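You operate a simulated robot arm through the tools that you are given. There is no shell and no other tool. Be economical: measure what you need, move in short steps, check, and stop when the job is done.

The job below is to be done with a simulated robot arm. You get a single attempt, and the scene is never put back.

JOB
Try both ring gauges on the tube's end, then cap it green.
Fine: GO slides over the end, NO GO stops on it; both rings go back where they lay.

The check looks at the end state, three seconds after you hand in, the way a careful person would. Anything else that was tipped, shoved, dropped, spilled or broken makes it a failure. A push-on lid holds only when it is set on centred and level and pressed home; a screw cap is set on level and turned clockwise until tight.

ROBOT AND FRAMES
A 6-joint arm with a fingered hand, hanging from a carriage that runs on a gantry, over the field with the corners [-0.428, -2.565], [0.852, -2.564], [0.85, 0.036], [-0.43, 0.035] (x, y) and turns from -4.747 to 7.243 rad about z. Base frame: it is fixed where the carriage stands at the start and does not move with it; the origin is on the floor, on the carriage's upright axis, x ahead of it, y to its left, z up; the surface under the hand at the start is at about z = 0.86. Readings come in m, rad, newtons and seconds.
With the tool pointing down near the work surface it reaches from about 0.1 to 0.66 m from the robot's upright axis, wherever it stands. Its first joint turns from -2.897 to 2.897 rad. Places, roughly: height rod [0.6, -0.3, 1.3]; purple gauge peg [0.6, 0.2, 0.9]; reset button [0.8, 0.7, 0.9]; taper leaf [0.6, 0.1, 1]; wrap reel [0.6, 0.5, 1.1]. Payload 4 kg.
The TCP is the grasp point between the finger pads, 0.03 m short of the fingertips. In the tool frame z runs along the fingers and y along their closing line. Largest opening 0.104 m; the body of the gripper starts 0.035 m behind the TCP. The gripper is a hand of 5 fingers: y runs from the thumb to the fingers, the wrist lies at [-0.015, -0.113, -0.19] in the tool frame, and closing takes about 1.5 s.
Orientation is that of the tool frame in the base frame, as a unit quaternion [x, y, z, w]. With the fingers straight down and the wrist toward the robot, the tool's x, y and z point along [0, 1, 0], [1, 0, 0] and [0, 0, -1] of the base frame.

CONTROLS
- The arm moves only by the tool play_rows. Its argument "targets" is a list of rows, each a list of 6 numbers: the shift along the base's x, y, z in units of 20 mm (1.0 is 20 mm), then the turn, a rotation vector about the base's x, y, z in units of 5 degrees (1.0 is 5 degrees). In form: [[x, y, z, wx, wy, wz], ...]. A call has 1 to 12 rows; each row shifts and turns the commanded pose from where the row before left it. "gripper" is the gripper command, from -1 (fully open) to 1 (shut), values between in proportion, set as the call begins (left out, the last holds). A call with a number of a shift or a turn outside -1 to 1 is refused whole. A row lasts 0.2 s, in which the tool goes at most 0.05 m and 0.15 rad; a call with a longer step from one row to the next is refused whole, and so is a gripper value outside its range. Where a pose cannot be reached the arm comes as near as it can. A force on the tool above 40 N (or 10 N above the force at the start of the call, whichever is more), or a blocked arm, ends the call early, and 0.2 s more pass. The fingers move at their own pace (about 0.045 m/s each) and stop on an object; they squeeze with about 26 N. The grip force told is the motor's: it shows also when the fingers shut on nothing. Time passes only in rows, and 0.2 s behind the last, so rows that do not move let the fingers close. The reply holds the time, the measured pose of the TCP, the force on the tool along the base axes, the opening and the grip force, in the units named above and with some noise, with the torque about the TCP (base axes, N m) and any sound that the robot's microphone picked up, and new pictures: "views" is both (left out), scene, wrist or none.
- Cameras (640 x 400 px; columns grow to the right, rows downward): "scene" is now at [0.2611, -0.0052, 1.7817]; the picture's right is [-0.02, -1.00, -0.00], its down [-0.86, 0.01, -0.51] and it looks along [0.51, -0.01, -0.86] (base axes); focal length 248 px, centre (320, 200). "wrist" rides on the gripper at [0.06, -0.083, -0.119] in the tool frame; the picture's right is [-0.79, 0.29, -0.54], its down [-0.56, -0.71, 0.44] and it looks along [-0.26, 0.65, 0.72] (tool axes); focal length 234 px, centre (320, 200). There is no depth. A picture from a camera that has moved, and an enlarged one, comes with that camera's place and axes in the base frame and with its lens. The place of the scene camera against the robot may be out by one fixed shift of up to 0.018 m in any direction.
- move_column(by): slides the trunk up (or, below 0, down) by that many m; the arm and the scene camera ride with it, the base frame stays. It gives what a move gives, with no picture.
- steer(legs): drives the robot by 1 to 6 legs, each [ahead, left, turn to the left] in m, m and rad, along the robot's own axes; the way and the turn of a leg run together, so that a leg with both is an arc; at most 1.5 m and 3.142 rad a leg. The arm and the cameras ride along, it lands a little off, and it stops where it bumps. It keeps to its track: a leg is cut to what the track allows. It gives what a move gives, and a new picture of the scene camera.
- curl_fingers(index, middle, ring, little, thumb_bend, thumb_turn): sets how far each is bent, from 0 (flat) to 100 (curled in); at 30 the hand is open as for a grip, at 70 the pads meet at the TCP. One left out holds its place. A second passes; each finger stops where it meets its share of the squeeze, and holds until it gets a number again. A gripper value or a shape takes the hand back. It gives what a move gives, with no picture; readings hold the bend of each and the force on index, middle, ring, little, thumb and palm. thumb_turn goes from beside the hand (0) to across from the fingers (100), as for a grip.
- hand_shape(shape): the hand has 5 fingers and takes this shape, open, in about a second: jaw (thumb against the fingers, like two jaws); tri (thumb and two fingers); tip (a fingertip pinch); poke (one finger out to press); point (the index stretched); flat (the hand flat); cup (the hand cupped); fist (a fist). The gripper value then closes the fingers along that shape, each until it touches; the sizes above hold for jaw. It gives what a move gives, with no picture.
- aim_head(pan, tilt): turns the head with the scene camera to pan (to the left, within 2.705 rad either way) and tilt (down, from -0.506 to 1.204), counted from straight ahead of the robot. It gives what a move gives, and a new picture of the scene camera.
- enlarge(camera, box): a new picture of the part [left, top, right, bottom] of that camera's present view, enlarged. No time passes.
- hand_in(): hands the job in; it is judged then, once.

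Go step by step. Nothing tells you exact positions but the pictures and the camera data: compare them with the known pose of the tool, close in by small moves and look again before you grip or let go. The budget is 120 turns and 260 pictures, counting those below and the enlarged ones. Unless the task says otherwise, let go and move clear before handing in, and close with one line.

The tools are called after "Request:" as a command line: name --pt "numbers of a row" for each row, then --argument value for the rest, lists and objects as JSON in quotes. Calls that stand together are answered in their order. play_rows: Moves the arm, as the interface text tells. Its arguments: {"type":"object","properties":{"targets":{"type":"array","items":{"type":"array","items":{"type":"number"}}},"gripper":{"type":"number"},"views":{"type":"string","enum":["both","scene","wrist","none"]}},"required":["targets"]} The other tools are called the same way: move_column (by) slides the trunk up or down; hand_shape (shape) gives the hand a shape; curl_fingers (index, middle, ring, little, thumb_bend, thumb_turn) moves the fingers one by one; steer (legs) drives the base; aim_head (pan, tilt) turns the head that bears the scene camera; enlarge (camera, box) takes an enlarged picture of a part of a camera's view; hand_in () hands the job in.

At the start:

```text
time: 0.0
ee_pos: [0.5975, 0.3272, 1.4761]
ee_rot: [0.707, 0.706, 0.042, 0.015]
wrist_force: [0.5, -0.5, 0.4]
moment: [-0.02, 0.03, 0.03]
opening: 0.1038
grip_force: 0.0
shape: jaw
bend: [30.0, 30.0, 30.0, 30.0, 30.0, 97.0]
finger forces: [0.0, 0.0, 0.1, 0.0, 0.0, 0.0]
trunk travel left (down, up): [-0.483, 0.115]
robot x, y, heading: [0.0026, 0.0016, 0.002]
head pan, tilt: [-0.016, 1.052]
```

scene: 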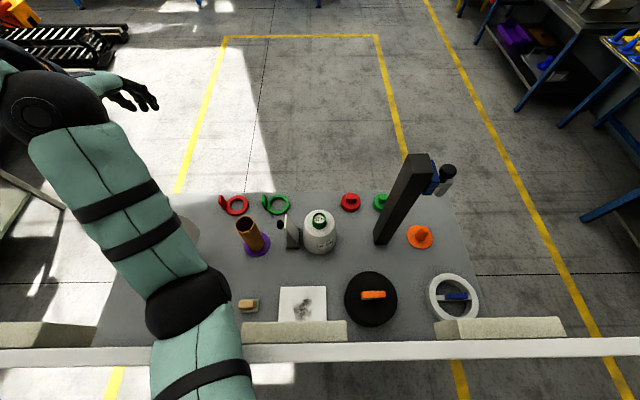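
wrist: 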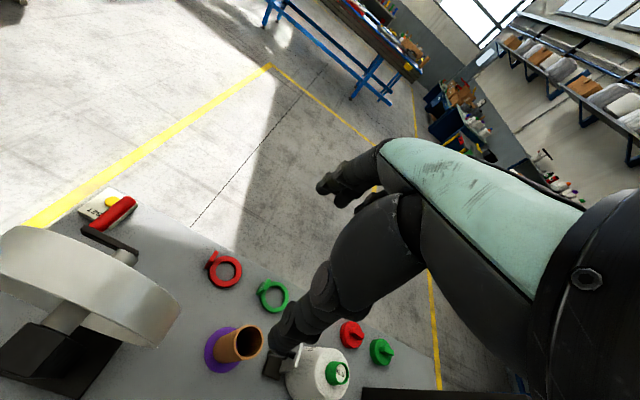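

I see a bench with red and green ring gauges, a copper tube on a purple peg, red, green and orange caps, and other tools. I'll look closer first.

Request:
enlarge --camera "scene" --box '[200, 180, 340, 268]'

Request:
enlarge --camera "scene" --box '[330, 180, 490, 280]'

Request:
enlarge --camera "wrist" --box '[180, 230, 420, 380]'

```text
4.55 times, centred on (270, 224) of scene
camera zoom: at [0.2611, -0.0052, 1.7817], right [-0.02, -1.0, 0.0], down [-0.86, 0.01, -0.51], along [0.51, -0.01, -0.86], focal length 1127 px, centre (547, 91)
```

zoom: 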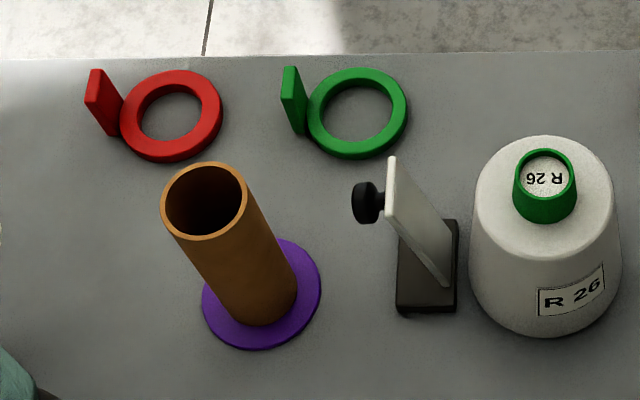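

```text
4.00 times, centred on (410, 230) of scene
camera zoom: at [0.2611, -0.0052, 1.7817], right [-0.02, -1.0, 0.0], down [-0.86, 0.01, -0.51], along [0.51, -0.01, -0.86], focal length 992 px, centre (-40, 80)
```

zoom: 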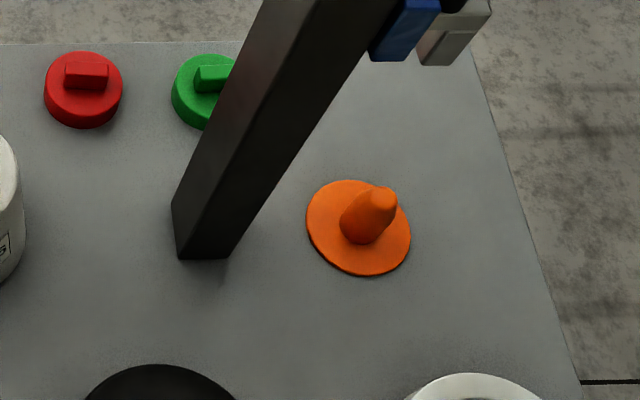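

```text
2.67 times, centred on (300, 305) of wrist
camera zoom: at [0.5033, 0.3839, 1.5912], right [0.24, -0.81, 0.53], down [-0.67, -0.54, -0.51], along [0.7, -0.23, -0.67], focal length 624 px, centre (373, -80)
```

zoom: 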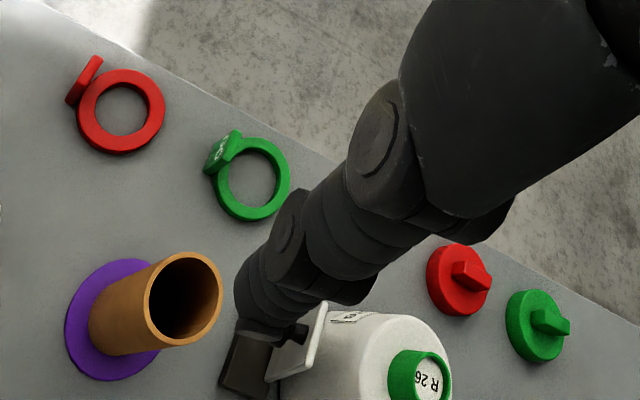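

The green ring (GO) is at about (0.78, 0.16), the red ring at (0.78, 0.33), the tube at (0.61, 0.23) with its top near z 1.05, and the green cap at (0.79, -0.28). These are out of reach, so I'll drive ahead a bit and look again.

Request:
steer --legs '[[0.15, 0, 0]]'

Request:
play_rows --pt "0 0 0 0 0 0" --views "wrist"

```text
time: 1.4
ee_pos: [0.7371, 0.3291, 1.4589]
ee_rot: [0.708, 0.706, 0.036, 0.01]
wrist_force: [0.1, 0.3, -0.7]
moment: [0.01, 0.01, -0.04]
opening: 0.104
grip_force: 0.1
shape: jaw
bend: [30.0, 30.0, 30.0, 30.0, 30.0, 97.0]
finger forces: [0.1, 0.0, 0.0, 0.0, 0.0, 0.0]
trunk travel left (down, up): [-0.483, 0.115]
robot x, y, heading: [0.1479, 0.0, 0.002]
head pan, tilt: [-0.016, 1.052]
camera scene: at [0.4053, -0.0052, 1.7685], right [-0.02, -1.0, 0.0], down [-0.87, 0.01, -0.5], along [0.5, -0.01, -0.87], focal length 248 px, centre (320, 200)
```

scene: 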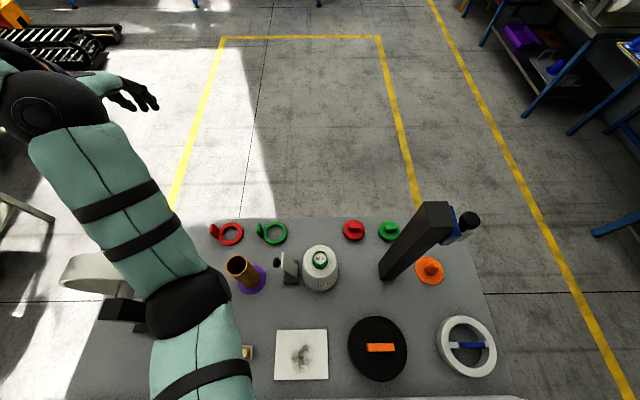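

```text
time: 1.8
ee_pos: [0.7365, 0.3291, 1.4596]
ee_rot: [0.707, 0.706, 0.036, 0.01]
wrist_force: [-0.1, -0.6, -0.5]
moment: [-0.02, -0.03, 0.02]
opening: 0.104
grip_force: 0.0
shape: jaw
bend: [30.0, 30.0, 30.0, 30.0, 30.0, 97.0]
finger forces: [0.1, 0.0, 0.0, 0.1, 0.0, 0.1]
trunk travel left (down, up): [-0.483, 0.115]
robot x, y, heading: [0.1469, 0.001, 0.001]
head pan, tilt: [-0.016, 1.052]
camera wrist: at [0.6453, 0.384, 1.5754], right [0.25, -0.81, 0.53], down [-0.68, -0.54, -0.5], along [0.69, -0.23, -0.68], focal length 234 px, centre (320, 200)
```

wrist: 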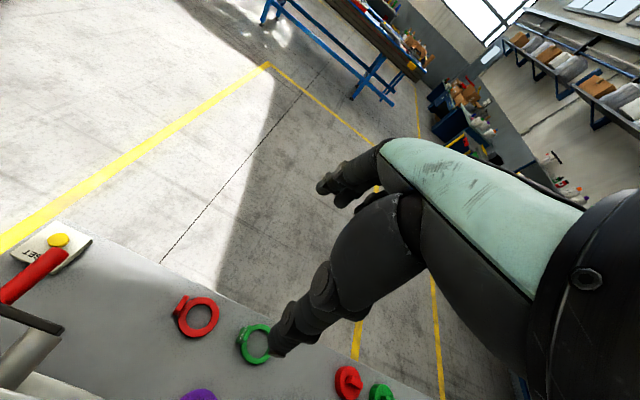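

Driving works; the whole rig sagged about 1.5 cm. I'll go ahead another 0.17 m and tilt the head down.

Request:
steer --legs '[[0.17, 0, 0]]'

Request:
aim_head --pan 0.3 --tilt 1.15

Request:
enlarge --camera "scene" --box '[240, 220, 400, 320]'

```text
time: 3.2
ee_pos: [0.9067, 0.3306, 1.4594]
ee_rot: [0.707, 0.706, 0.036, 0.01]
wrist_force: [0.4, 0.1, 0.5]
moment: [0.01, 0.02, -0.02]
opening: 0.1037
grip_force: 0.0
shape: jaw
bend: [30.0, 30.0, 30.0, 30.0, 30.0, 97.0]
finger forces: [0.1, 0.0, 0.0, 0.1, 0.0, 0.1]
trunk travel left (down, up): [-0.483, 0.115]
robot x, y, heading: [0.3199, 0.0001, 0.003]
head pan, tilt: [-0.016, 1.052]
camera scene: at [0.5751, -0.0046, 1.7685], right [-0.01, -1.0, 0.0], down [-0.87, 0.01, -0.5], along [0.5, -0.01, -0.87], focal length 248 px, centre (320, 200)
```

scene: 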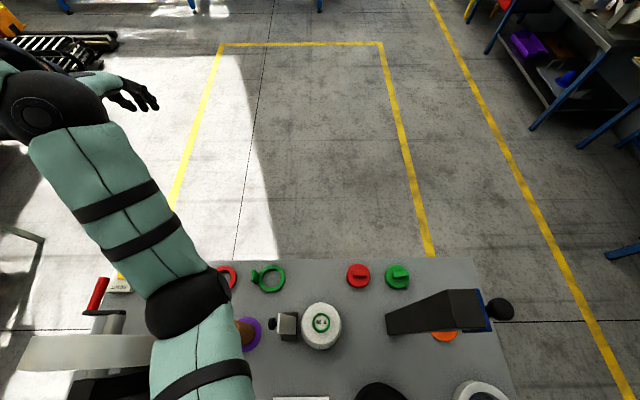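

```text
time: 4.0
ee_pos: [0.9056, 0.3297, 1.4585]
ee_rot: [0.706, 0.707, 0.036, 0.011]
wrist_force: [-0.2, 0.6, -0.1]
moment: [0.0, 0.02, -0.01]
opening: 0.1039
grip_force: 0.1
shape: jaw
bend: [30.0, 30.0, 30.0, 30.0, 30.0, 97.0]
finger forces: [0.0, 0.1, 0.0, 0.1, 0.0, 0.0]
trunk travel left (down, up): [-0.483, 0.115]
robot x, y, heading: [0.3208, -0.0036, 0.002]
head pan, tilt: [0.3, 1.15]
camera scene: at [0.5657, 0.014, 1.7624], right [0.3, -0.95, 0.0], down [-0.87, -0.27, -0.41], along [0.39, 0.12, -0.91], focal length 248 px, centre (320, 200)
```

scene: 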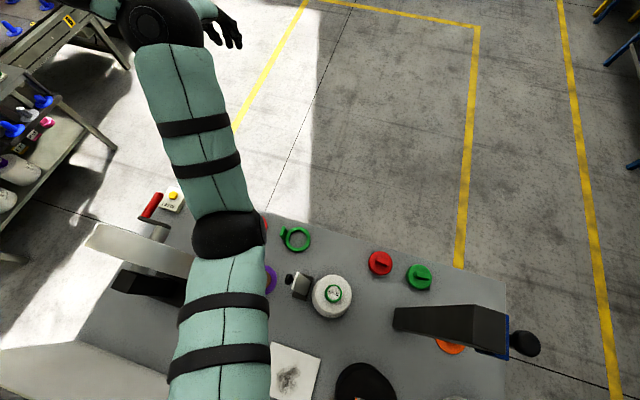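

```text
4.00 times, centred on (320, 270) of scene
camera zoom: at [0.5657, 0.014, 1.7624], right [0.3, -0.95, 0.0], down [-0.87, -0.27, -0.41], along [0.39, 0.12, -0.91], focal length 992 px, centre (320, -80)
```

zoom: 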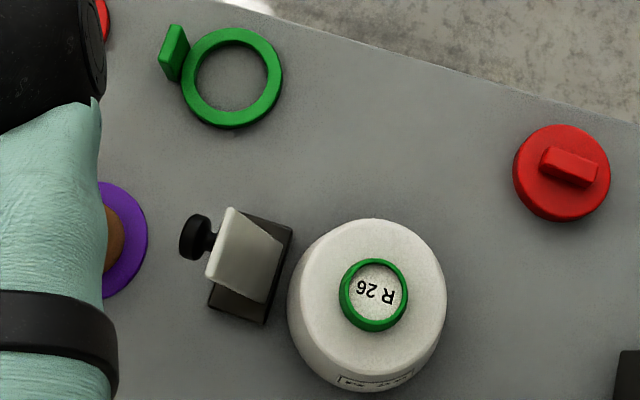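

The arm blocks the scene view of the red ring. I'll lower the hand above the rings for a closer wrist view.

Request:
play_rows --pt "-1 -0.5 -1 0 0 0" --pt "-1 -0.5 -1 0 0 0" --pt "-1 -0.5 -1 0 0 0" --pt "-1 -0.5 -1 0 0 0" --pt "-1 -0.5 -1 0 0 0" --pt "-1 -0.5 -1 0 0 0" --pt "-1 -0.5 -1 0 0 0" --pt "-1 -0.5 -1 0 0 0" --pt "0 0 -1 0 0 0" --pt "0 0 -1 0 0 0"

```text
time: 6.2
ee_pos: [0.7829, 0.2547, 1.2379]
ee_rot: [0.707, 0.707, 0.037, 0.009]
wrist_force: [0.2, 0.1, -0.4]
moment: [-0.03, 0.02, 0.0]
opening: 0.1038
grip_force: 0.0
shape: jaw
bend: [30.0, 30.0, 30.0, 30.0, 30.0, 97.0]
finger forces: [0.1, 0.1, 0.0, 0.0, 0.0, 0.0]
out of reach, approached as far as the arm can: row 1, 2, 3, 4, 5
trunk travel left (down, up): [-0.483, 0.115]
robot x, y, heading: [0.3145, -0.0013, -0.0]
head pan, tilt: [0.3, 1.15]
camera scene: at [0.5657, 0.0141, 1.7624], right [0.3, -0.95, 0.0], down [-0.87, -0.27, -0.41], along [0.39, 0.12, -0.91], focal length 248 px, centre (320, 200)
camera wrist: at [0.6911, 0.3114, 1.354], right [0.25, -0.81, 0.53], down [-0.67, -0.54, -0.5], along [0.69, -0.23, -0.68], focal length 234 px, centre (320, 200)
```

scene: 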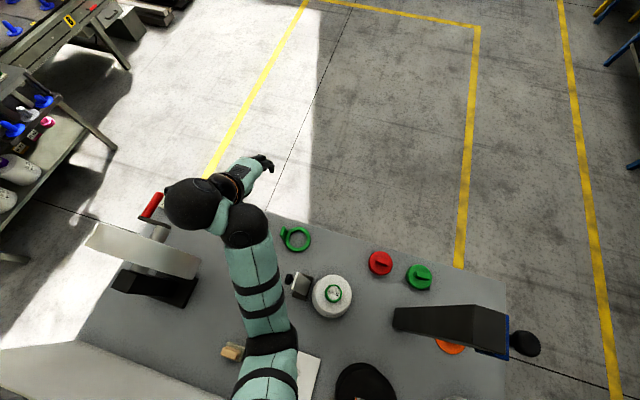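
wrist: 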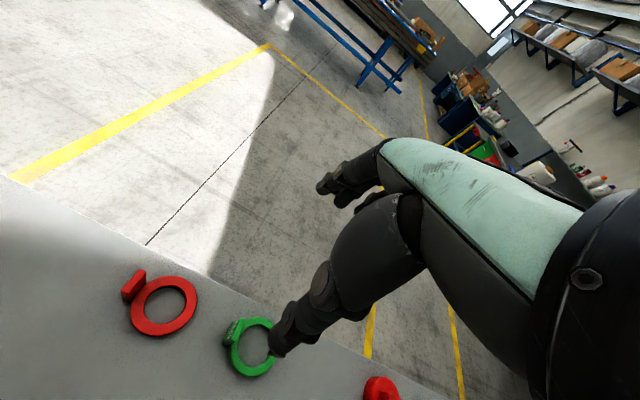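

The hand is above the area between the two rings. I'll enlarge the wrist view to see the tabs.

Request:
enlarge --camera "wrist" --box '[110, 250, 300, 390]'

Request:
enlarge --camera "scene" --box '[200, 140, 360, 240]'

```text
2.86 times, centred on (205, 320) of wrist
camera zoom: at [0.6911, 0.3114, 1.354], right [0.25, -0.81, 0.53], down [-0.67, -0.54, -0.5], along [0.69, -0.23, -0.68], focal length 669 px, centre (649, -143)
```

zoom: 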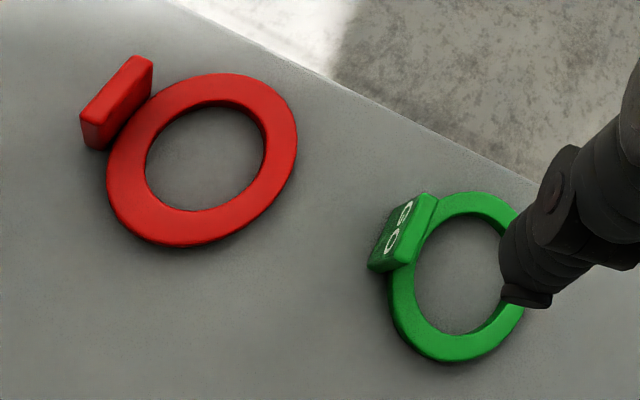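

```text
4.00 times, centred on (280, 190) of scene
camera zoom: at [0.5657, 0.0141, 1.7624], right [0.3, -0.95, 0.0], down [-0.87, -0.27, -0.41], along [0.39, 0.12, -0.91], focal length 992 px, centre (480, 240)
```

zoom: 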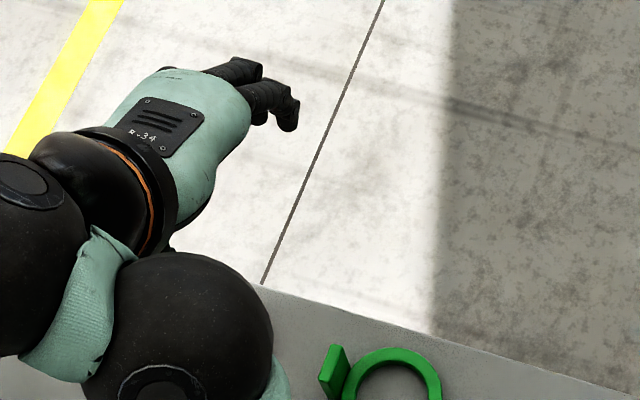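

Each tab is a plate about 35 mm long in x and 11 mm thick in y, standing on the ring's +y side. I'll level the hand and turn it +90° about z, so the thumb is on the inside of the tab and the fingers on the outside.

Request:
play_rows --pt "0 0 0 -0.46 0.75 0" --pt "0 0 0 0 0 1" --pt "0 0 0 0 0 1" --pt "0 0 0 0 0 1" --pt "0 0 0 0 0 1" --pt "0 0 0 0 0 1" --pt "0 0 0 0 0 1" --pt "0 0 0 0 0 1" --pt "0 0 0 0 0 1" --pt "0 0 0 0 0 1" --views "none"

Request:
play_rows --pt "0 0 0 0 0 1" --pt "0 0 0 0 0 1" --pt "0 0 0 0 0 1" --pt "0 0 0 0 0 1" --pt "0 0 0 0 0 1" --pt "0 0 0 0 0 1" --pt "0 0 0 0 0 1" --pt "0 0 0 0 0 1" --pt "0 0 0 0 0 1"

```text
time: 8.4
ee_pos: [0.7826, 0.256, 1.2372]
ee_rot: [0.383, 0.924, 0.0, 0.002]
wrist_force: [0.2, 0.3, 0.2]
moment: [0.01, 0.01, 0.0]
opening: 0.1041
grip_force: 0.0
shape: jaw
bend: [30.0, 30.0, 30.0, 30.0, 30.0, 97.0]
finger forces: [0.1, 0.1, 0.0, 0.1, 0.1, 0.0]
trunk travel left (down, up): [-0.483, 0.115]
robot x, y, heading: [0.3187, 0.0013, 0.002]
head pan, tilt: [0.3, 1.15]
```

```text
time: 8.9
ee_pos: [0.7859, 0.2563, 1.2387]
ee_rot: [0.352, 0.936, 0.005, -0.003]
wrist_force: [13.3, 25.7, 4.4]
moment: [-3.51, 2.23, -2.41]
opening: 0.1037
grip_force: 0.2
shape: jaw
bend: [30.0, 30.0, 30.0, 30.0, 30.0, 97.0]
finger forces: [0.1, 0.0, 0.1, 0.0, 0.0, 0.1]
trunk travel left (down, up): [-0.483, 0.115]
robot x, y, heading: [0.3225, -0.0037, 0.001]
head pan, tilt: [0.3, 1.15]
stopped in row 2: the force on the tool passed its limit at 193 N (the readings are from after the stop); the commanded pose is now the measured one
camera scene: at [0.5657, 0.0141, 1.7623], right [0.3, -0.95, 0.0], down [-0.87, -0.27, -0.41], along [0.39, 0.12, -0.91], focal length 248 px, centre (320, 200)
camera wrist: at [0.684, 0.2317, 1.358], right [0.78, -0.31, 0.54], down [-0.05, -0.89, -0.45], along [0.62, 0.32, -0.72], focal length 234 px, centre (320, 200)
```

scene: 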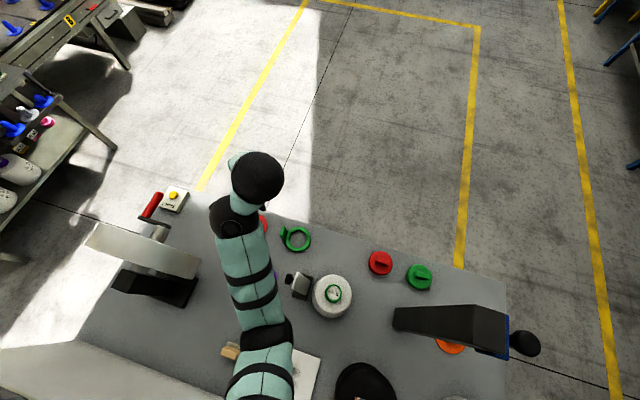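
wrist: 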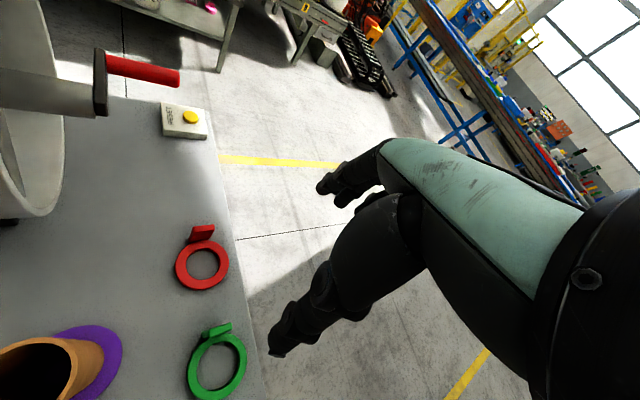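

The hand ran into the arm itself at this yaw, not into the scene. I'll turn it back, raise the trunk, and move the carriage so that the robot faces +y, which makes the wanted hand yaw natural.

Request:
play_rows --pt "0 0 0.5 0 0 -1" --pt "0 0 0.5 0 0 -1" --pt "0 0 0.5 0 0 -1" --pt "0 0 0.5 0 0 -1" --pt "0 0 0.5 0 0 -1" --pt "0 0 0.5 0 0 -1" --pt "0 0 0.5 0 0 -1" --pt "0 0 0.5 0 0 -1" --views "none"

Request:
move_column --by 0.11

Request:
steer --legs '[[0.42, -0.1, 0], [0, 0, 0.6]]'

```text
time: 10.7
ee_pos: [0.7979, 0.2592, 1.3012]
ee_rot: [0.649, 0.761, 0.006, 0.0]
wrist_force: [-0.7, 0.6, -0.7]
moment: [-0.04, 0.01, -0.01]
opening: 0.1039
grip_force: 0.1
shape: jaw
bend: [30.0, 30.0, 30.0, 30.0, 30.0, 97.0]
finger forces: [0.1, 0.1, 0.1, 0.1, 0.0, 0.0]
out of reach, approached as far as the arm can: row 7, 8
trunk travel left (down, up): [-0.483, 0.115]
robot x, y, heading: [0.321, 0.0034, 0.003]
head pan, tilt: [0.3, 1.15]
```

```text
time: 12.1
ee_pos: [0.7974, 0.2588, 1.4108]
ee_rot: [0.649, 0.76, 0.007, -0.001]
wrist_force: [-0.1, 0.3, 0.2]
moment: [-0.02, 0.03, 0.01]
opening: 0.1039
grip_force: 0.0
shape: jaw
bend: [30.0, 30.0, 30.0, 30.0, 30.0, 97.0]
finger forces: [0.0, 0.1, 0.0, 0.0, 0.1, 0.0]
trunk travel left (down, up): [-0.593, 0.005]
robot x, y, heading: [0.3191, 0.0009, 0.001]
head pan, tilt: [0.3, 1.15]
```

```text
time: 16.4
ee_pos: [0.983, 0.3854, 1.4126]
ee_rot: [0.392, 0.92, 0.006, -0.003]
wrist_force: [0.2, 0.3, -0.2]
moment: [-0.01, -0.03, 0.01]
opening: 0.1037
grip_force: 0.1
shape: jaw
bend: [30.0, 30.0, 30.0, 30.0, 30.0, 97.0]
finger forces: [0.0, 0.0, 0.1, 0.1, 0.0, 0.1]
trunk travel left (down, up): [-0.593, 0.005]
robot x, y, heading: [0.7364, -0.1017, 0.607]
head pan, tilt: [0.3, 1.15]
camera scene: at [0.9272, 0.0584, 1.8724], right [0.79, -0.61, 0.0], down [-0.56, -0.72, -0.41], along [0.25, 0.32, -0.91], focal length 248 px, centre (320, 200)
```

scene: 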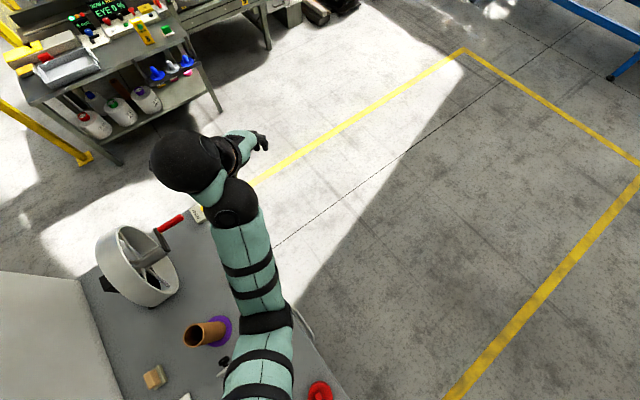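

The tube and objects are intact. I'll turn another 0.8 rad to the left and then look down.

Request:
steer --legs '[[0, 0, 0.8]]'

Request:
aim_head --pan 0.0 --tilt 1.2

```text
time: 18.9
ee_pos: [0.5562, 0.4151, 1.4116]
ee_rot: [-0.001, 1.0, 0.005, -0.005]
wrist_force: [0.5, -1.2, 0.6]
moment: [0.0, 0.02, -0.02]
opening: 0.1041
grip_force: 0.0
shape: jaw
bend: [30.0, 30.0, 30.0, 30.0, 30.0, 97.0]
finger forces: [0.1, 0.1, 0.0, 0.1, 0.1, 0.0]
trunk travel left (down, up): [-0.593, 0.005]
robot x, y, heading: [0.7364, -0.1036, 1.419]
head pan, tilt: [0.3, 1.15]
camera scene: at [0.7485, 0.1535, 1.8724], right [0.99, 0.15, 0.0], down [0.13, -0.9, -0.41], along [-0.06, 0.4, -0.91], focal length 248 px, centre (320, 200)
```

scene: 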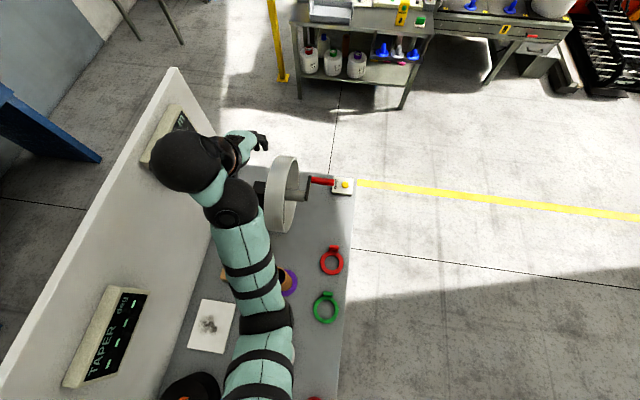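

```text
time: 19.7
ee_pos: [0.5568, 0.4138, 1.4114]
ee_rot: [0.0, 1.0, 0.004, -0.004]
wrist_force: [-0.7, 0.3, 0.8]
moment: [0.0, 0.01, -0.01]
opening: 0.1041
grip_force: 0.1
shape: jaw
bend: [30.0, 30.0, 30.0, 30.0, 30.0, 97.0]
finger forces: [0.0, 0.1, 0.0, 0.0, 0.1, 0.1]
trunk travel left (down, up): [-0.593, 0.005]
robot x, y, heading: [0.7363, -0.1015, 1.416]
head pan, tilt: [0.0, 1.201]
camera scene: at [0.7657, 0.1498, 1.8695], right [0.99, -0.15, 0.0], down [-0.14, -0.92, -0.36], along [0.06, 0.36, -0.93], focal length 248 px, centre (320, 200)
```

scene: 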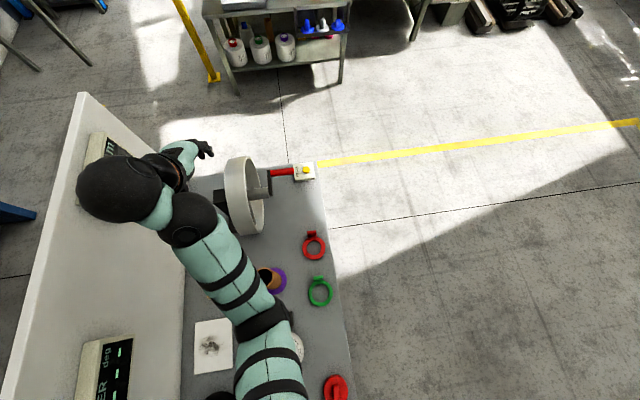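

The hand orientation is now exactly what I want, with fingers down and closing along y. I'll move it above the green tab.

Request:
play_rows --pt "1 -0.9 0 0 0 0" --pt "1 -0.9 0 0 0 0" --pt "1 -0.9 0 0 0 0" --pt "1 -0.9 0 0 0 0" --pt "1 -0.9 0 0 0 0" --pt "1 -0.9 0 0 0 0" --pt "1 -0.9 0 0 0 0" --pt "1 -0.9 0 0 0 0" --pt "1 -0.9 0 0 0 0" --pt "1 -0.9 0 0 0 0" --pt "1 -0.6 0 0 0 0"

```text
time: 22.1
ee_pos: [0.7795, 0.2647, 1.3446]
ee_rot: [-0.002, 1.0, 0.004, -0.004]
wrist_force: [-0.2, -0.3, -0.2]
moment: [0.01, -0.04, 0.0]
opening: 0.104
grip_force: 0.0
shape: jaw
bend: [30.0, 30.0, 30.0, 30.0, 30.0, 97.0]
finger forces: [0.0, 0.1, 0.0, 0.0, 0.1, 0.0]
out of reach, approached as far as the arm can: row 1, 2, 3, 4, 5, 6, 7, 8, 9, 10, 11
trunk travel left (down, up): [-0.593, 0.005]
robot x, y, heading: [0.7336, -0.0998, 1.415]
head pan, tilt: [0.0, 1.201]
camera scene: at [0.7657, 0.1499, 1.8695], right [0.99, -0.15, 0.0], down [-0.14, -0.92, -0.36], along [0.06, 0.36, -0.93], focal length 248 px, centre (320, 200)
camera wrist: at [0.7202, 0.1792, 1.465], right [0.79, 0.29, 0.54], down [0.56, -0.7, -0.45], along [0.25, 0.65, -0.71], focal length 234 px, centre (320, 200)
```

scene: 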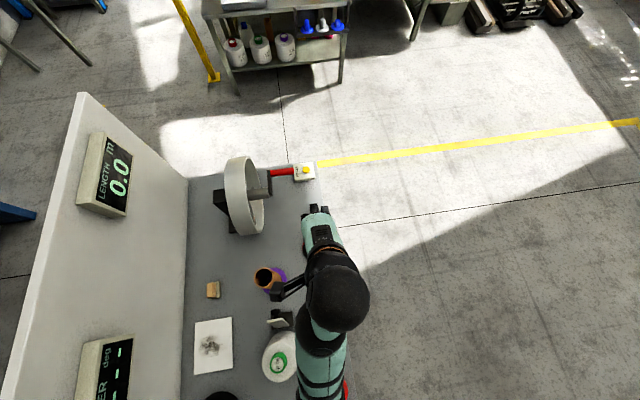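
wrist: 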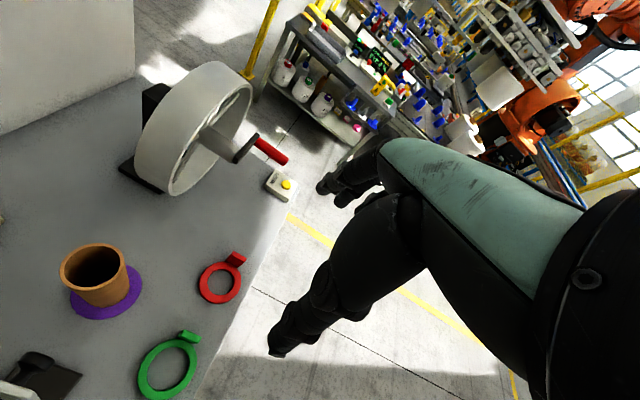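

The reach is limited because the hand is too high. I'll lower the trunk 0.2 m, which leaves the fingertips at about 1.11, still above the tube top.

Request:
enlarge --camera "scene" --box '[220, 190, 380, 290]'

Request:
move_column --by -0.2

Request:
play_rows --pt "0 -0.5 0 0 0 0" --pt "0 -0.5 0 0 0 0" --pt "0 -0.5 0 0 0 0" --pt "0 -0.5 0 0 0 0"

```text
4.00 times, centred on (300, 240) of scene
camera zoom: at [0.7657, 0.1499, 1.8695], right [0.99, -0.15, 0.0], down [-0.14, -0.92, -0.36], along [0.06, 0.36, -0.93], focal length 992 px, centre (400, 40)
```

zoom: 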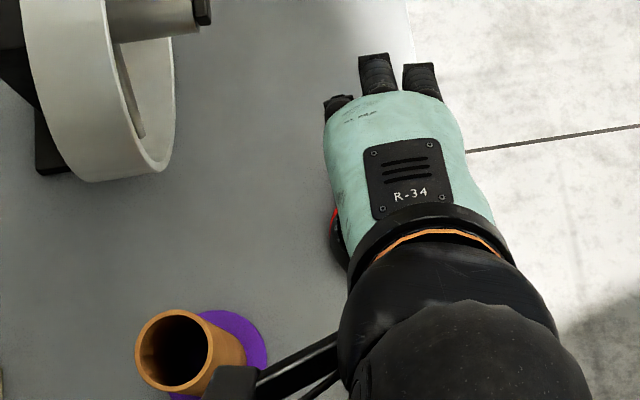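

```text
time: 24.3
ee_pos: [0.7796, 0.2649, 1.1466]
ee_rot: [-0.002, 1.0, 0.005, -0.006]
wrist_force: [0.6, -0.1, 1.2]
moment: [-0.01, 0.01, 0.01]
opening: 0.1037
grip_force: 0.0
shape: jaw
bend: [30.0, 30.0, 30.0, 30.0, 30.0, 97.0]
finger forces: [0.0, 0.0, 0.0, 0.0, 0.0, 0.1]
trunk travel left (down, up): [-0.393, 0.205]
robot x, y, heading: [0.7371, -0.0998, 1.419]
head pan, tilt: [0.0, 1.201]
```

```text
time: 25.3
ee_pos: [0.7876, 0.255, 1.1306]
ee_rot: [-0.002, 1.0, 0.004, -0.007]
wrist_force: [-0.5, -0.5, -0.4]
moment: [0.0, 0.01, 0.02]
opening: 0.1039
grip_force: 0.1
shape: jaw
bend: [30.0, 30.0, 30.0, 30.0, 30.0, 97.0]
finger forces: [0.0, 0.0, 0.1, 0.0, 0.0, 0.0]
out of reach, approached as far as the arm can: row 1, 2, 3, 4
trunk travel left (down, up): [-0.393, 0.205]
robot x, y, heading: [0.7361, -0.0981, 1.418]
head pan, tilt: [0.0, 1.201]
camera scene: at [0.7658, 0.1498, 1.6695], right [0.99, -0.15, 0.0], down [-0.14, -0.92, -0.36], along [0.06, 0.36, -0.93], focal length 248 px, centre (320, 200)
camera wrist: at [0.7281, 0.1705, 1.2505], right [0.79, 0.29, 0.54], down [0.56, -0.7, -0.45], along [0.25, 0.65, -0.72], focal length 234 px, centre (320, 200)
```

scene: 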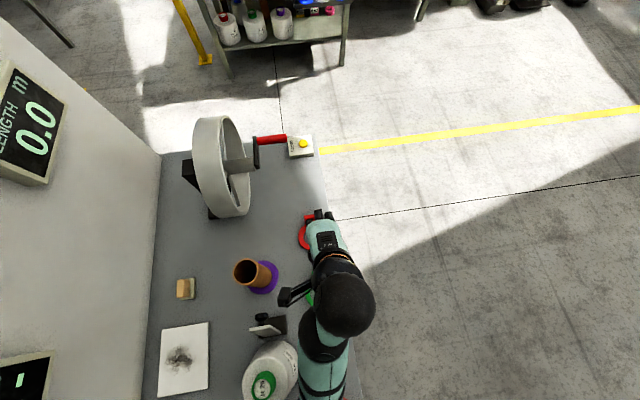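
wrist: 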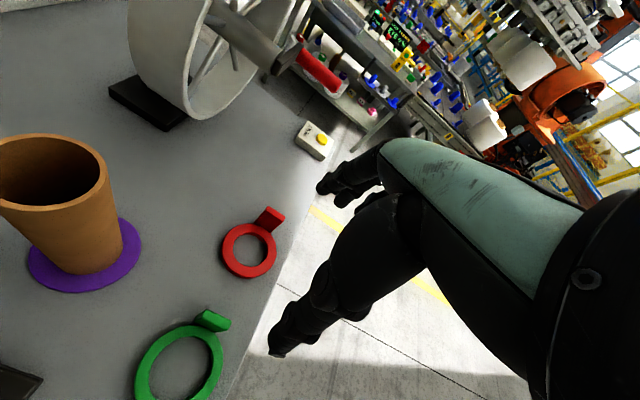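

The wrist camera arm explains the dark lever I saw. I'll descend with the arm and then come back towards the green tab.

Request:
play_rows --pt "0 0 -1 0 0 0" --pt "0 0 -1 0 0 0" --pt "0 0 -1 0 0 0" --pt "0 0 -1 0 0 0" --pt "0 0 -1 0 0 0" --pt "-0.4 -0.5 0 0 0 0" --pt "0 -0.5 0 0 0 0" --pt "0 -0.5 0 0 0 0"

```text
time: 27.1
ee_pos: [0.7785, 0.2254, 1.0313]
ee_rot: [-0.001, 1.0, 0.005, -0.005]
wrist_force: [-0.6, 0.3, 0.0]
moment: [0.02, 0.02, -0.02]
opening: 0.1038
grip_force: 0.0
shape: jaw
bend: [30.0, 30.0, 30.0, 30.0, 30.0, 97.0]
finger forces: [0.0, 0.0, 0.1, 0.0, 0.0, 0.0]
trunk travel left (down, up): [-0.393, 0.205]
robot x, y, heading: [0.7357, -0.1006, 1.418]
head pan, tilt: [0.0, 1.201]
camera scene: at [0.7658, 0.1498, 1.6695], right [0.99, -0.15, 0.0], down [-0.14, -0.92, -0.36], along [0.06, 0.36, -0.93], focal length 248 px, centre (320, 200)
camera wrist: at [0.7197, 0.1404, 1.1502], right [0.79, 0.29, 0.54], down [0.56, -0.7, -0.45], along [0.25, 0.65, -0.71], focal length 234 px, centre (320, 200)
```

scene: 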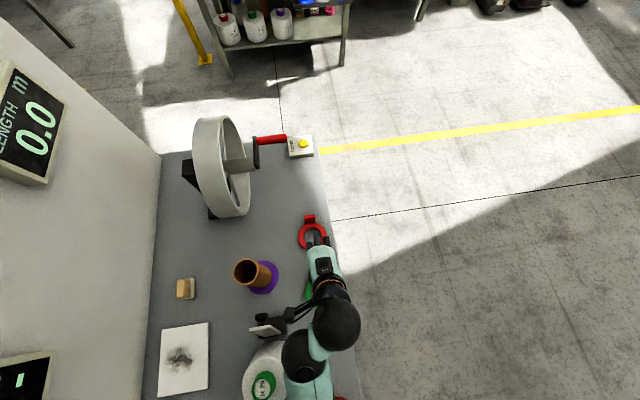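
wrist: 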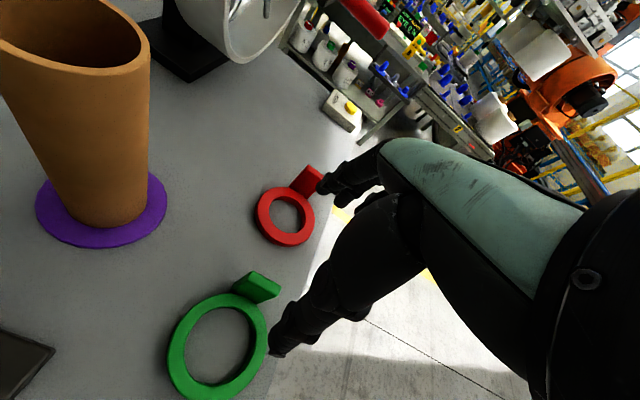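

Now in reach. I'll measure the green ring and tab in an enlarged wrist view.

Request:
enlarge --camera "wrist" --box '[150, 240, 310, 400]'

Request:
enlarge --camera "wrist" --box '[240, 150, 350, 260]'

```text
2.50 times, centred on (230, 320) of wrist
camera zoom: at [0.7197, 0.1404, 1.1502], right [0.79, 0.29, 0.54], down [0.56, -0.7, -0.45], along [0.25, 0.65, -0.71], focal length 585 px, centre (545, -100)
```

zoom: 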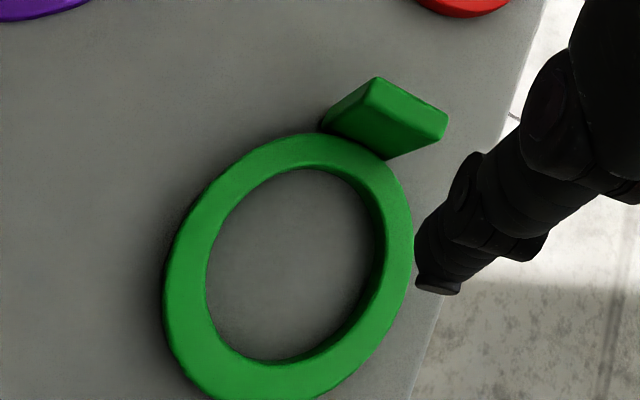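

```text
3.64 times, centred on (295, 205) of wrist
camera zoom: at [0.7197, 0.1404, 1.1502], right [0.79, 0.29, 0.54], down [0.56, -0.7, -0.45], along [0.25, 0.65, -0.71], focal length 852 px, centre (411, 182)
```

zoom: 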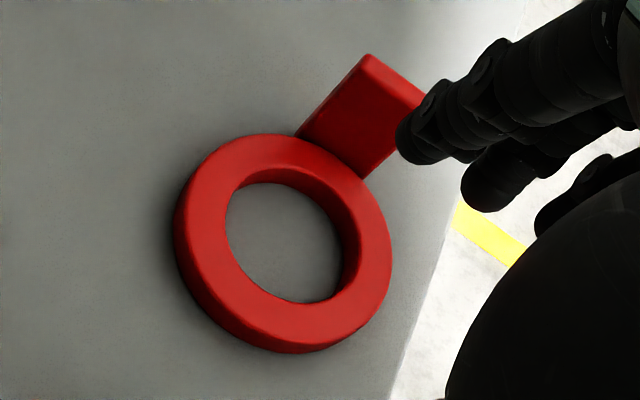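

The green tab is about 33 mm × 8 mm and some 60 mm tall: centre (0.777, 0.2125), top near z 0.937. I'll centre over it and descend.

Request:
play_rows --pt "-0.05 -0.65 0 0 0 0" --pt "0 0 -0.9 0 0 0" --pt "0 0 -0.9 0 0 0" --pt "0 0 -0.9 0 0 0" --pt "0 0 -0.9 0 0 0" --views "wrist"

```text
time: 28.3
ee_pos: [0.7769, 0.216, 0.9981]
ee_rot: [-0.002, 1.0, 0.003, -0.004]
wrist_force: [1.1, -0.7, -0.5]
moment: [0.02, 0.02, -0.04]
opening: 0.1036
grip_force: 0.0
shape: jaw
bend: [30.0, 30.0, 30.0, 30.0, 30.0, 97.0]
finger forces: [0.1, 0.0, 0.0, 0.1, 0.0, 0.0]
out of reach, approached as far as the arm can: row 3, 4, 5
trunk travel left (down, up): [-0.393, 0.205]
robot x, y, heading: [0.737, -0.1045, 1.42]
head pan, tilt: [0.0, 1.201]
camera wrist: at [0.7157, 0.1299, 1.1189], right [0.79, 0.29, 0.54], down [0.56, -0.7, -0.44], along [0.25, 0.65, -0.72], focal length 234 px, centre (320, 200)
```

wrist: 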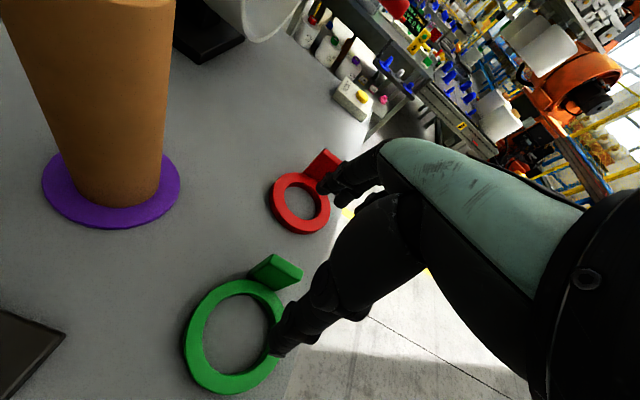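

The arm can't go lower here at this trunk height, so I'll lower the trunk 6 cm.

Request:
move_column --by -0.06

Request:
play_rows --pt "0 0 0 0 0 0"

Request:
enlarge --camera "wrist" --box '[190, 200, 350, 360]'

```text
time: 29.3
ee_pos: [0.7756, 0.2146, 0.939]
ee_rot: [-0.001, 1.0, 0.002, -0.004]
wrist_force: [0.1, 0.0, -0.1]
moment: [-0.01, 0.03, 0.0]
opening: 0.104
grip_force: 0.0
shape: jaw
bend: [30.0, 30.0, 30.0, 30.0, 30.0, 97.0]
finger forces: [0.1, 0.0, 0.0, 0.1, 0.0, 0.0]
trunk travel left (down, up): [-0.333, 0.265]
robot x, y, heading: [0.7389, -0.1023, 1.416]
head pan, tilt: [0.0, 1.201]
```

```text
time: 29.7
ee_pos: [0.7764, 0.2149, 0.9392]
ee_rot: [-0.001, 1.0, 0.002, -0.004]
wrist_force: [-0.7, 0.4, -0.5]
moment: [-0.03, 0.01, 0.02]
opening: 0.104
grip_force: 0.1
shape: jaw
bend: [30.0, 30.0, 30.0, 30.0, 30.0, 97.0]
finger forces: [0.0, 0.0, 0.0, 0.0, 0.1, 0.0]
trunk travel left (down, up): [-0.333, 0.265]
robot x, y, heading: [0.7378, -0.0994, 1.414]
head pan, tilt: [0.0, 1.201]
camera scene: at [0.7658, 0.1498, 1.6095], right [0.99, -0.15, 0.0], down [-0.14, -0.92, -0.36], along [0.06, 0.36, -0.93], focal length 248 px, centre (320, 200)
camera wrist: at [0.7158, 0.1299, 1.0589], right [0.79, 0.29, 0.54], down [0.56, -0.7, -0.44], along [0.25, 0.65, -0.72], focal length 234 px, centre (320, 200)
```

scene: 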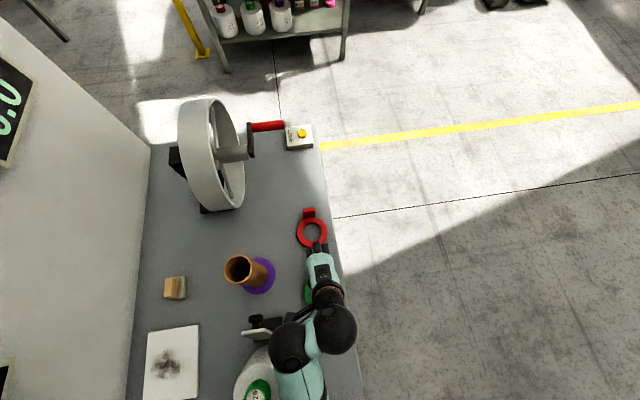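
wrist: 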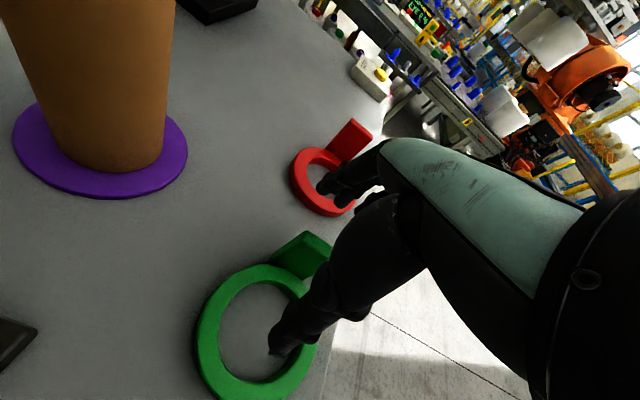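

```text
2.50 times, centred on (270, 280) of wrist
camera zoom: at [0.7158, 0.1299, 1.0589], right [0.79, 0.29, 0.54], down [0.56, -0.7, -0.44], along [0.25, 0.65, -0.72], focal length 585 px, centre (445, 0)
```

zoom: 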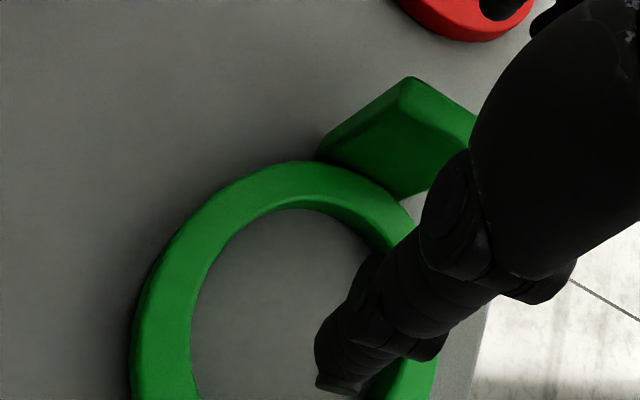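

The tab top is near z 0.925. I'll lower 11 mm more and close the fingers on the tab.

Request:
move_column --by -0.011

Request:
play_rows --pt "0 -0.05 0 0 0 0" --pt "0 0 0 0 0 0" --pt "0 0 0 0 0 0" --pt "0 0 0 0 0 0" --pt "0 0 0 0 0 0" --pt "0 0 0 0 0 0" --pt "0 0 0 0 0 0" --pt "0 0 0 0 0 0" --pt "0 0 0 0 0 0" --gripper 1

```text
time: 30.3
ee_pos: [0.7762, 0.2138, 0.9291]
ee_rot: [-0.001, 1.0, 0.002, -0.004]
wrist_force: [0.5, -1.0, -0.5]
moment: [-0.01, 0.0, -0.03]
opening: 0.1035
grip_force: 0.0
shape: jaw
bend: [30.0, 30.0, 30.0, 30.0, 30.0, 97.0]
finger forces: [0.1, 0.1, 0.0, 0.0, 0.0, 0.1]
trunk travel left (down, up): [-0.322, 0.276]
robot x, y, heading: [0.7356, -0.0948, 1.418]
head pan, tilt: [0.0, 1.201]
```

```text
time: 32.3
ee_pos: [0.7764, 0.2136, 0.9275]
ee_rot: [-0.001, 1.0, 0.003, -0.004]
wrist_force: [-0.7, -0.3, 0.2]
moment: [0.04, 0.0, 0.04]
opening: 0.007
grip_force: 25.6
shape: jaw
bend: [71.0, 66.0, 68.0, 67.0, 73.0, 100.0]
finger forces: [13.4, 6.7, 2.5, 0.0, 22.7, 0.0]
trunk travel left (down, up): [-0.322, 0.276]
robot x, y, heading: [0.7363, -0.1007, 1.42]
head pan, tilt: [0.0, 1.201]
camera scene: at [0.7658, 0.1498, 1.5985], right [0.99, -0.15, 0.0], down [-0.14, -0.92, -0.36], along [0.06, 0.36, -0.93], focal length 248 px, centre (320, 200)
camera wrist: at [0.7158, 0.1288, 1.0481], right [0.79, 0.29, 0.54], down [0.56, -0.7, -0.44], along [0.25, 0.65, -0.72], focal length 234 px, centre (320, 200)
```

scene: 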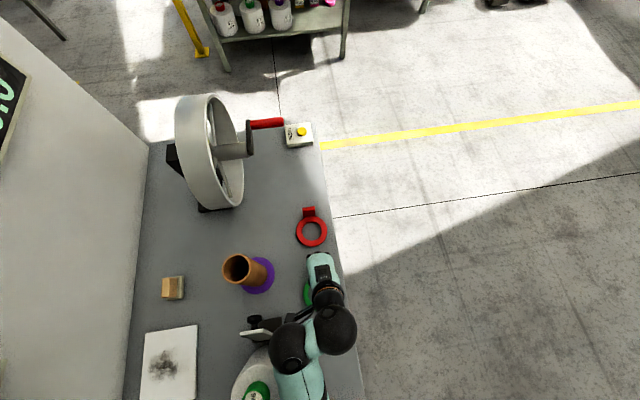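
wrist: 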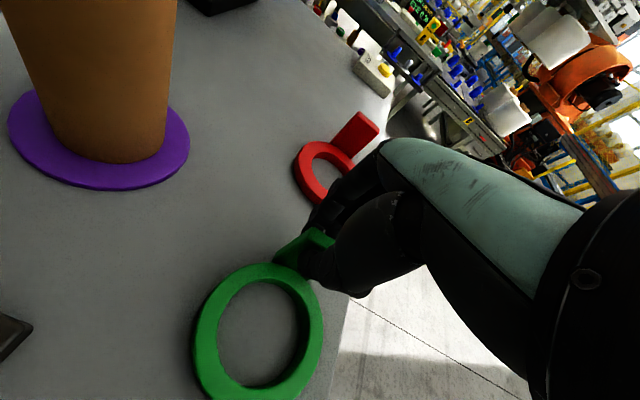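

The green ring is gripped (opening 7 mm, 25 N) with the TCP at (0.7764, 0.2136, 0.9275). I'll lift it with the trunk and check.

Request:
move_column --by 0.24

Request:
play_rows --pt "0 0 0 0 0 0"

```text
time: 34.8
ee_pos: [0.7758, 0.2136, 1.1676]
ee_rot: [-0.002, 1.0, 0.003, -0.004]
wrist_force: [-0.8, -0.7, -1.2]
moment: [0.02, -0.01, -0.02]
opening: 0.0068
grip_force: 26.2
shape: jaw
bend: [71.0, 66.0, 69.0, 67.0, 73.0, 100.0]
finger forces: [13.9, 6.5, 2.5, 0.0, 22.9, 0.1]
trunk travel left (down, up): [-0.562, 0.036]
robot x, y, heading: [0.7358, -0.0951, 1.415]
head pan, tilt: [0.0, 1.201]
```

```text
time: 35.2
ee_pos: [0.776, 0.2139, 1.1685]
ee_rot: [0.0, 1.0, 0.003, -0.004]
wrist_force: [0.0, -0.2, -1.4]
moment: [0.04, 0.0, 0.01]
opening: 0.0065
grip_force: 26.2
shape: jaw
bend: [71.0, 66.0, 69.0, 67.0, 73.0, 100.0]
finger forces: [13.8, 6.5, 2.4, 0.1, 22.9, 0.0]
trunk travel left (down, up): [-0.562, 0.036]
robot x, y, heading: [0.7349, -0.0968, 1.418]
head pan, tilt: [0.0, 1.201]
camera scene: at [0.7658, 0.1498, 1.8384], right [0.99, -0.15, 0.0], down [-0.14, -0.92, -0.36], along [0.06, 0.36, -0.93], focal length 248 px, centre (320, 200)
camera wrist: at [0.7158, 0.1288, 1.2881], right [0.79, 0.29, 0.54], down [0.56, -0.7, -0.44], along [0.25, 0.65, -0.72], focal length 234 px, centre (320, 200)
```

scene: 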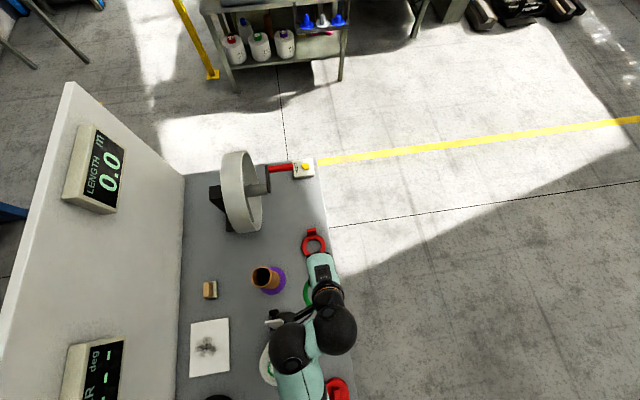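
wrist: 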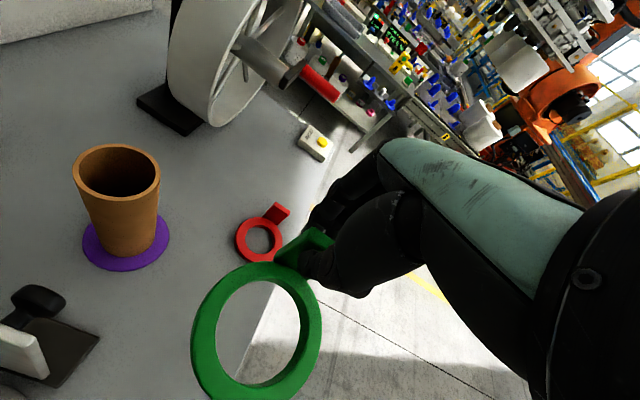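

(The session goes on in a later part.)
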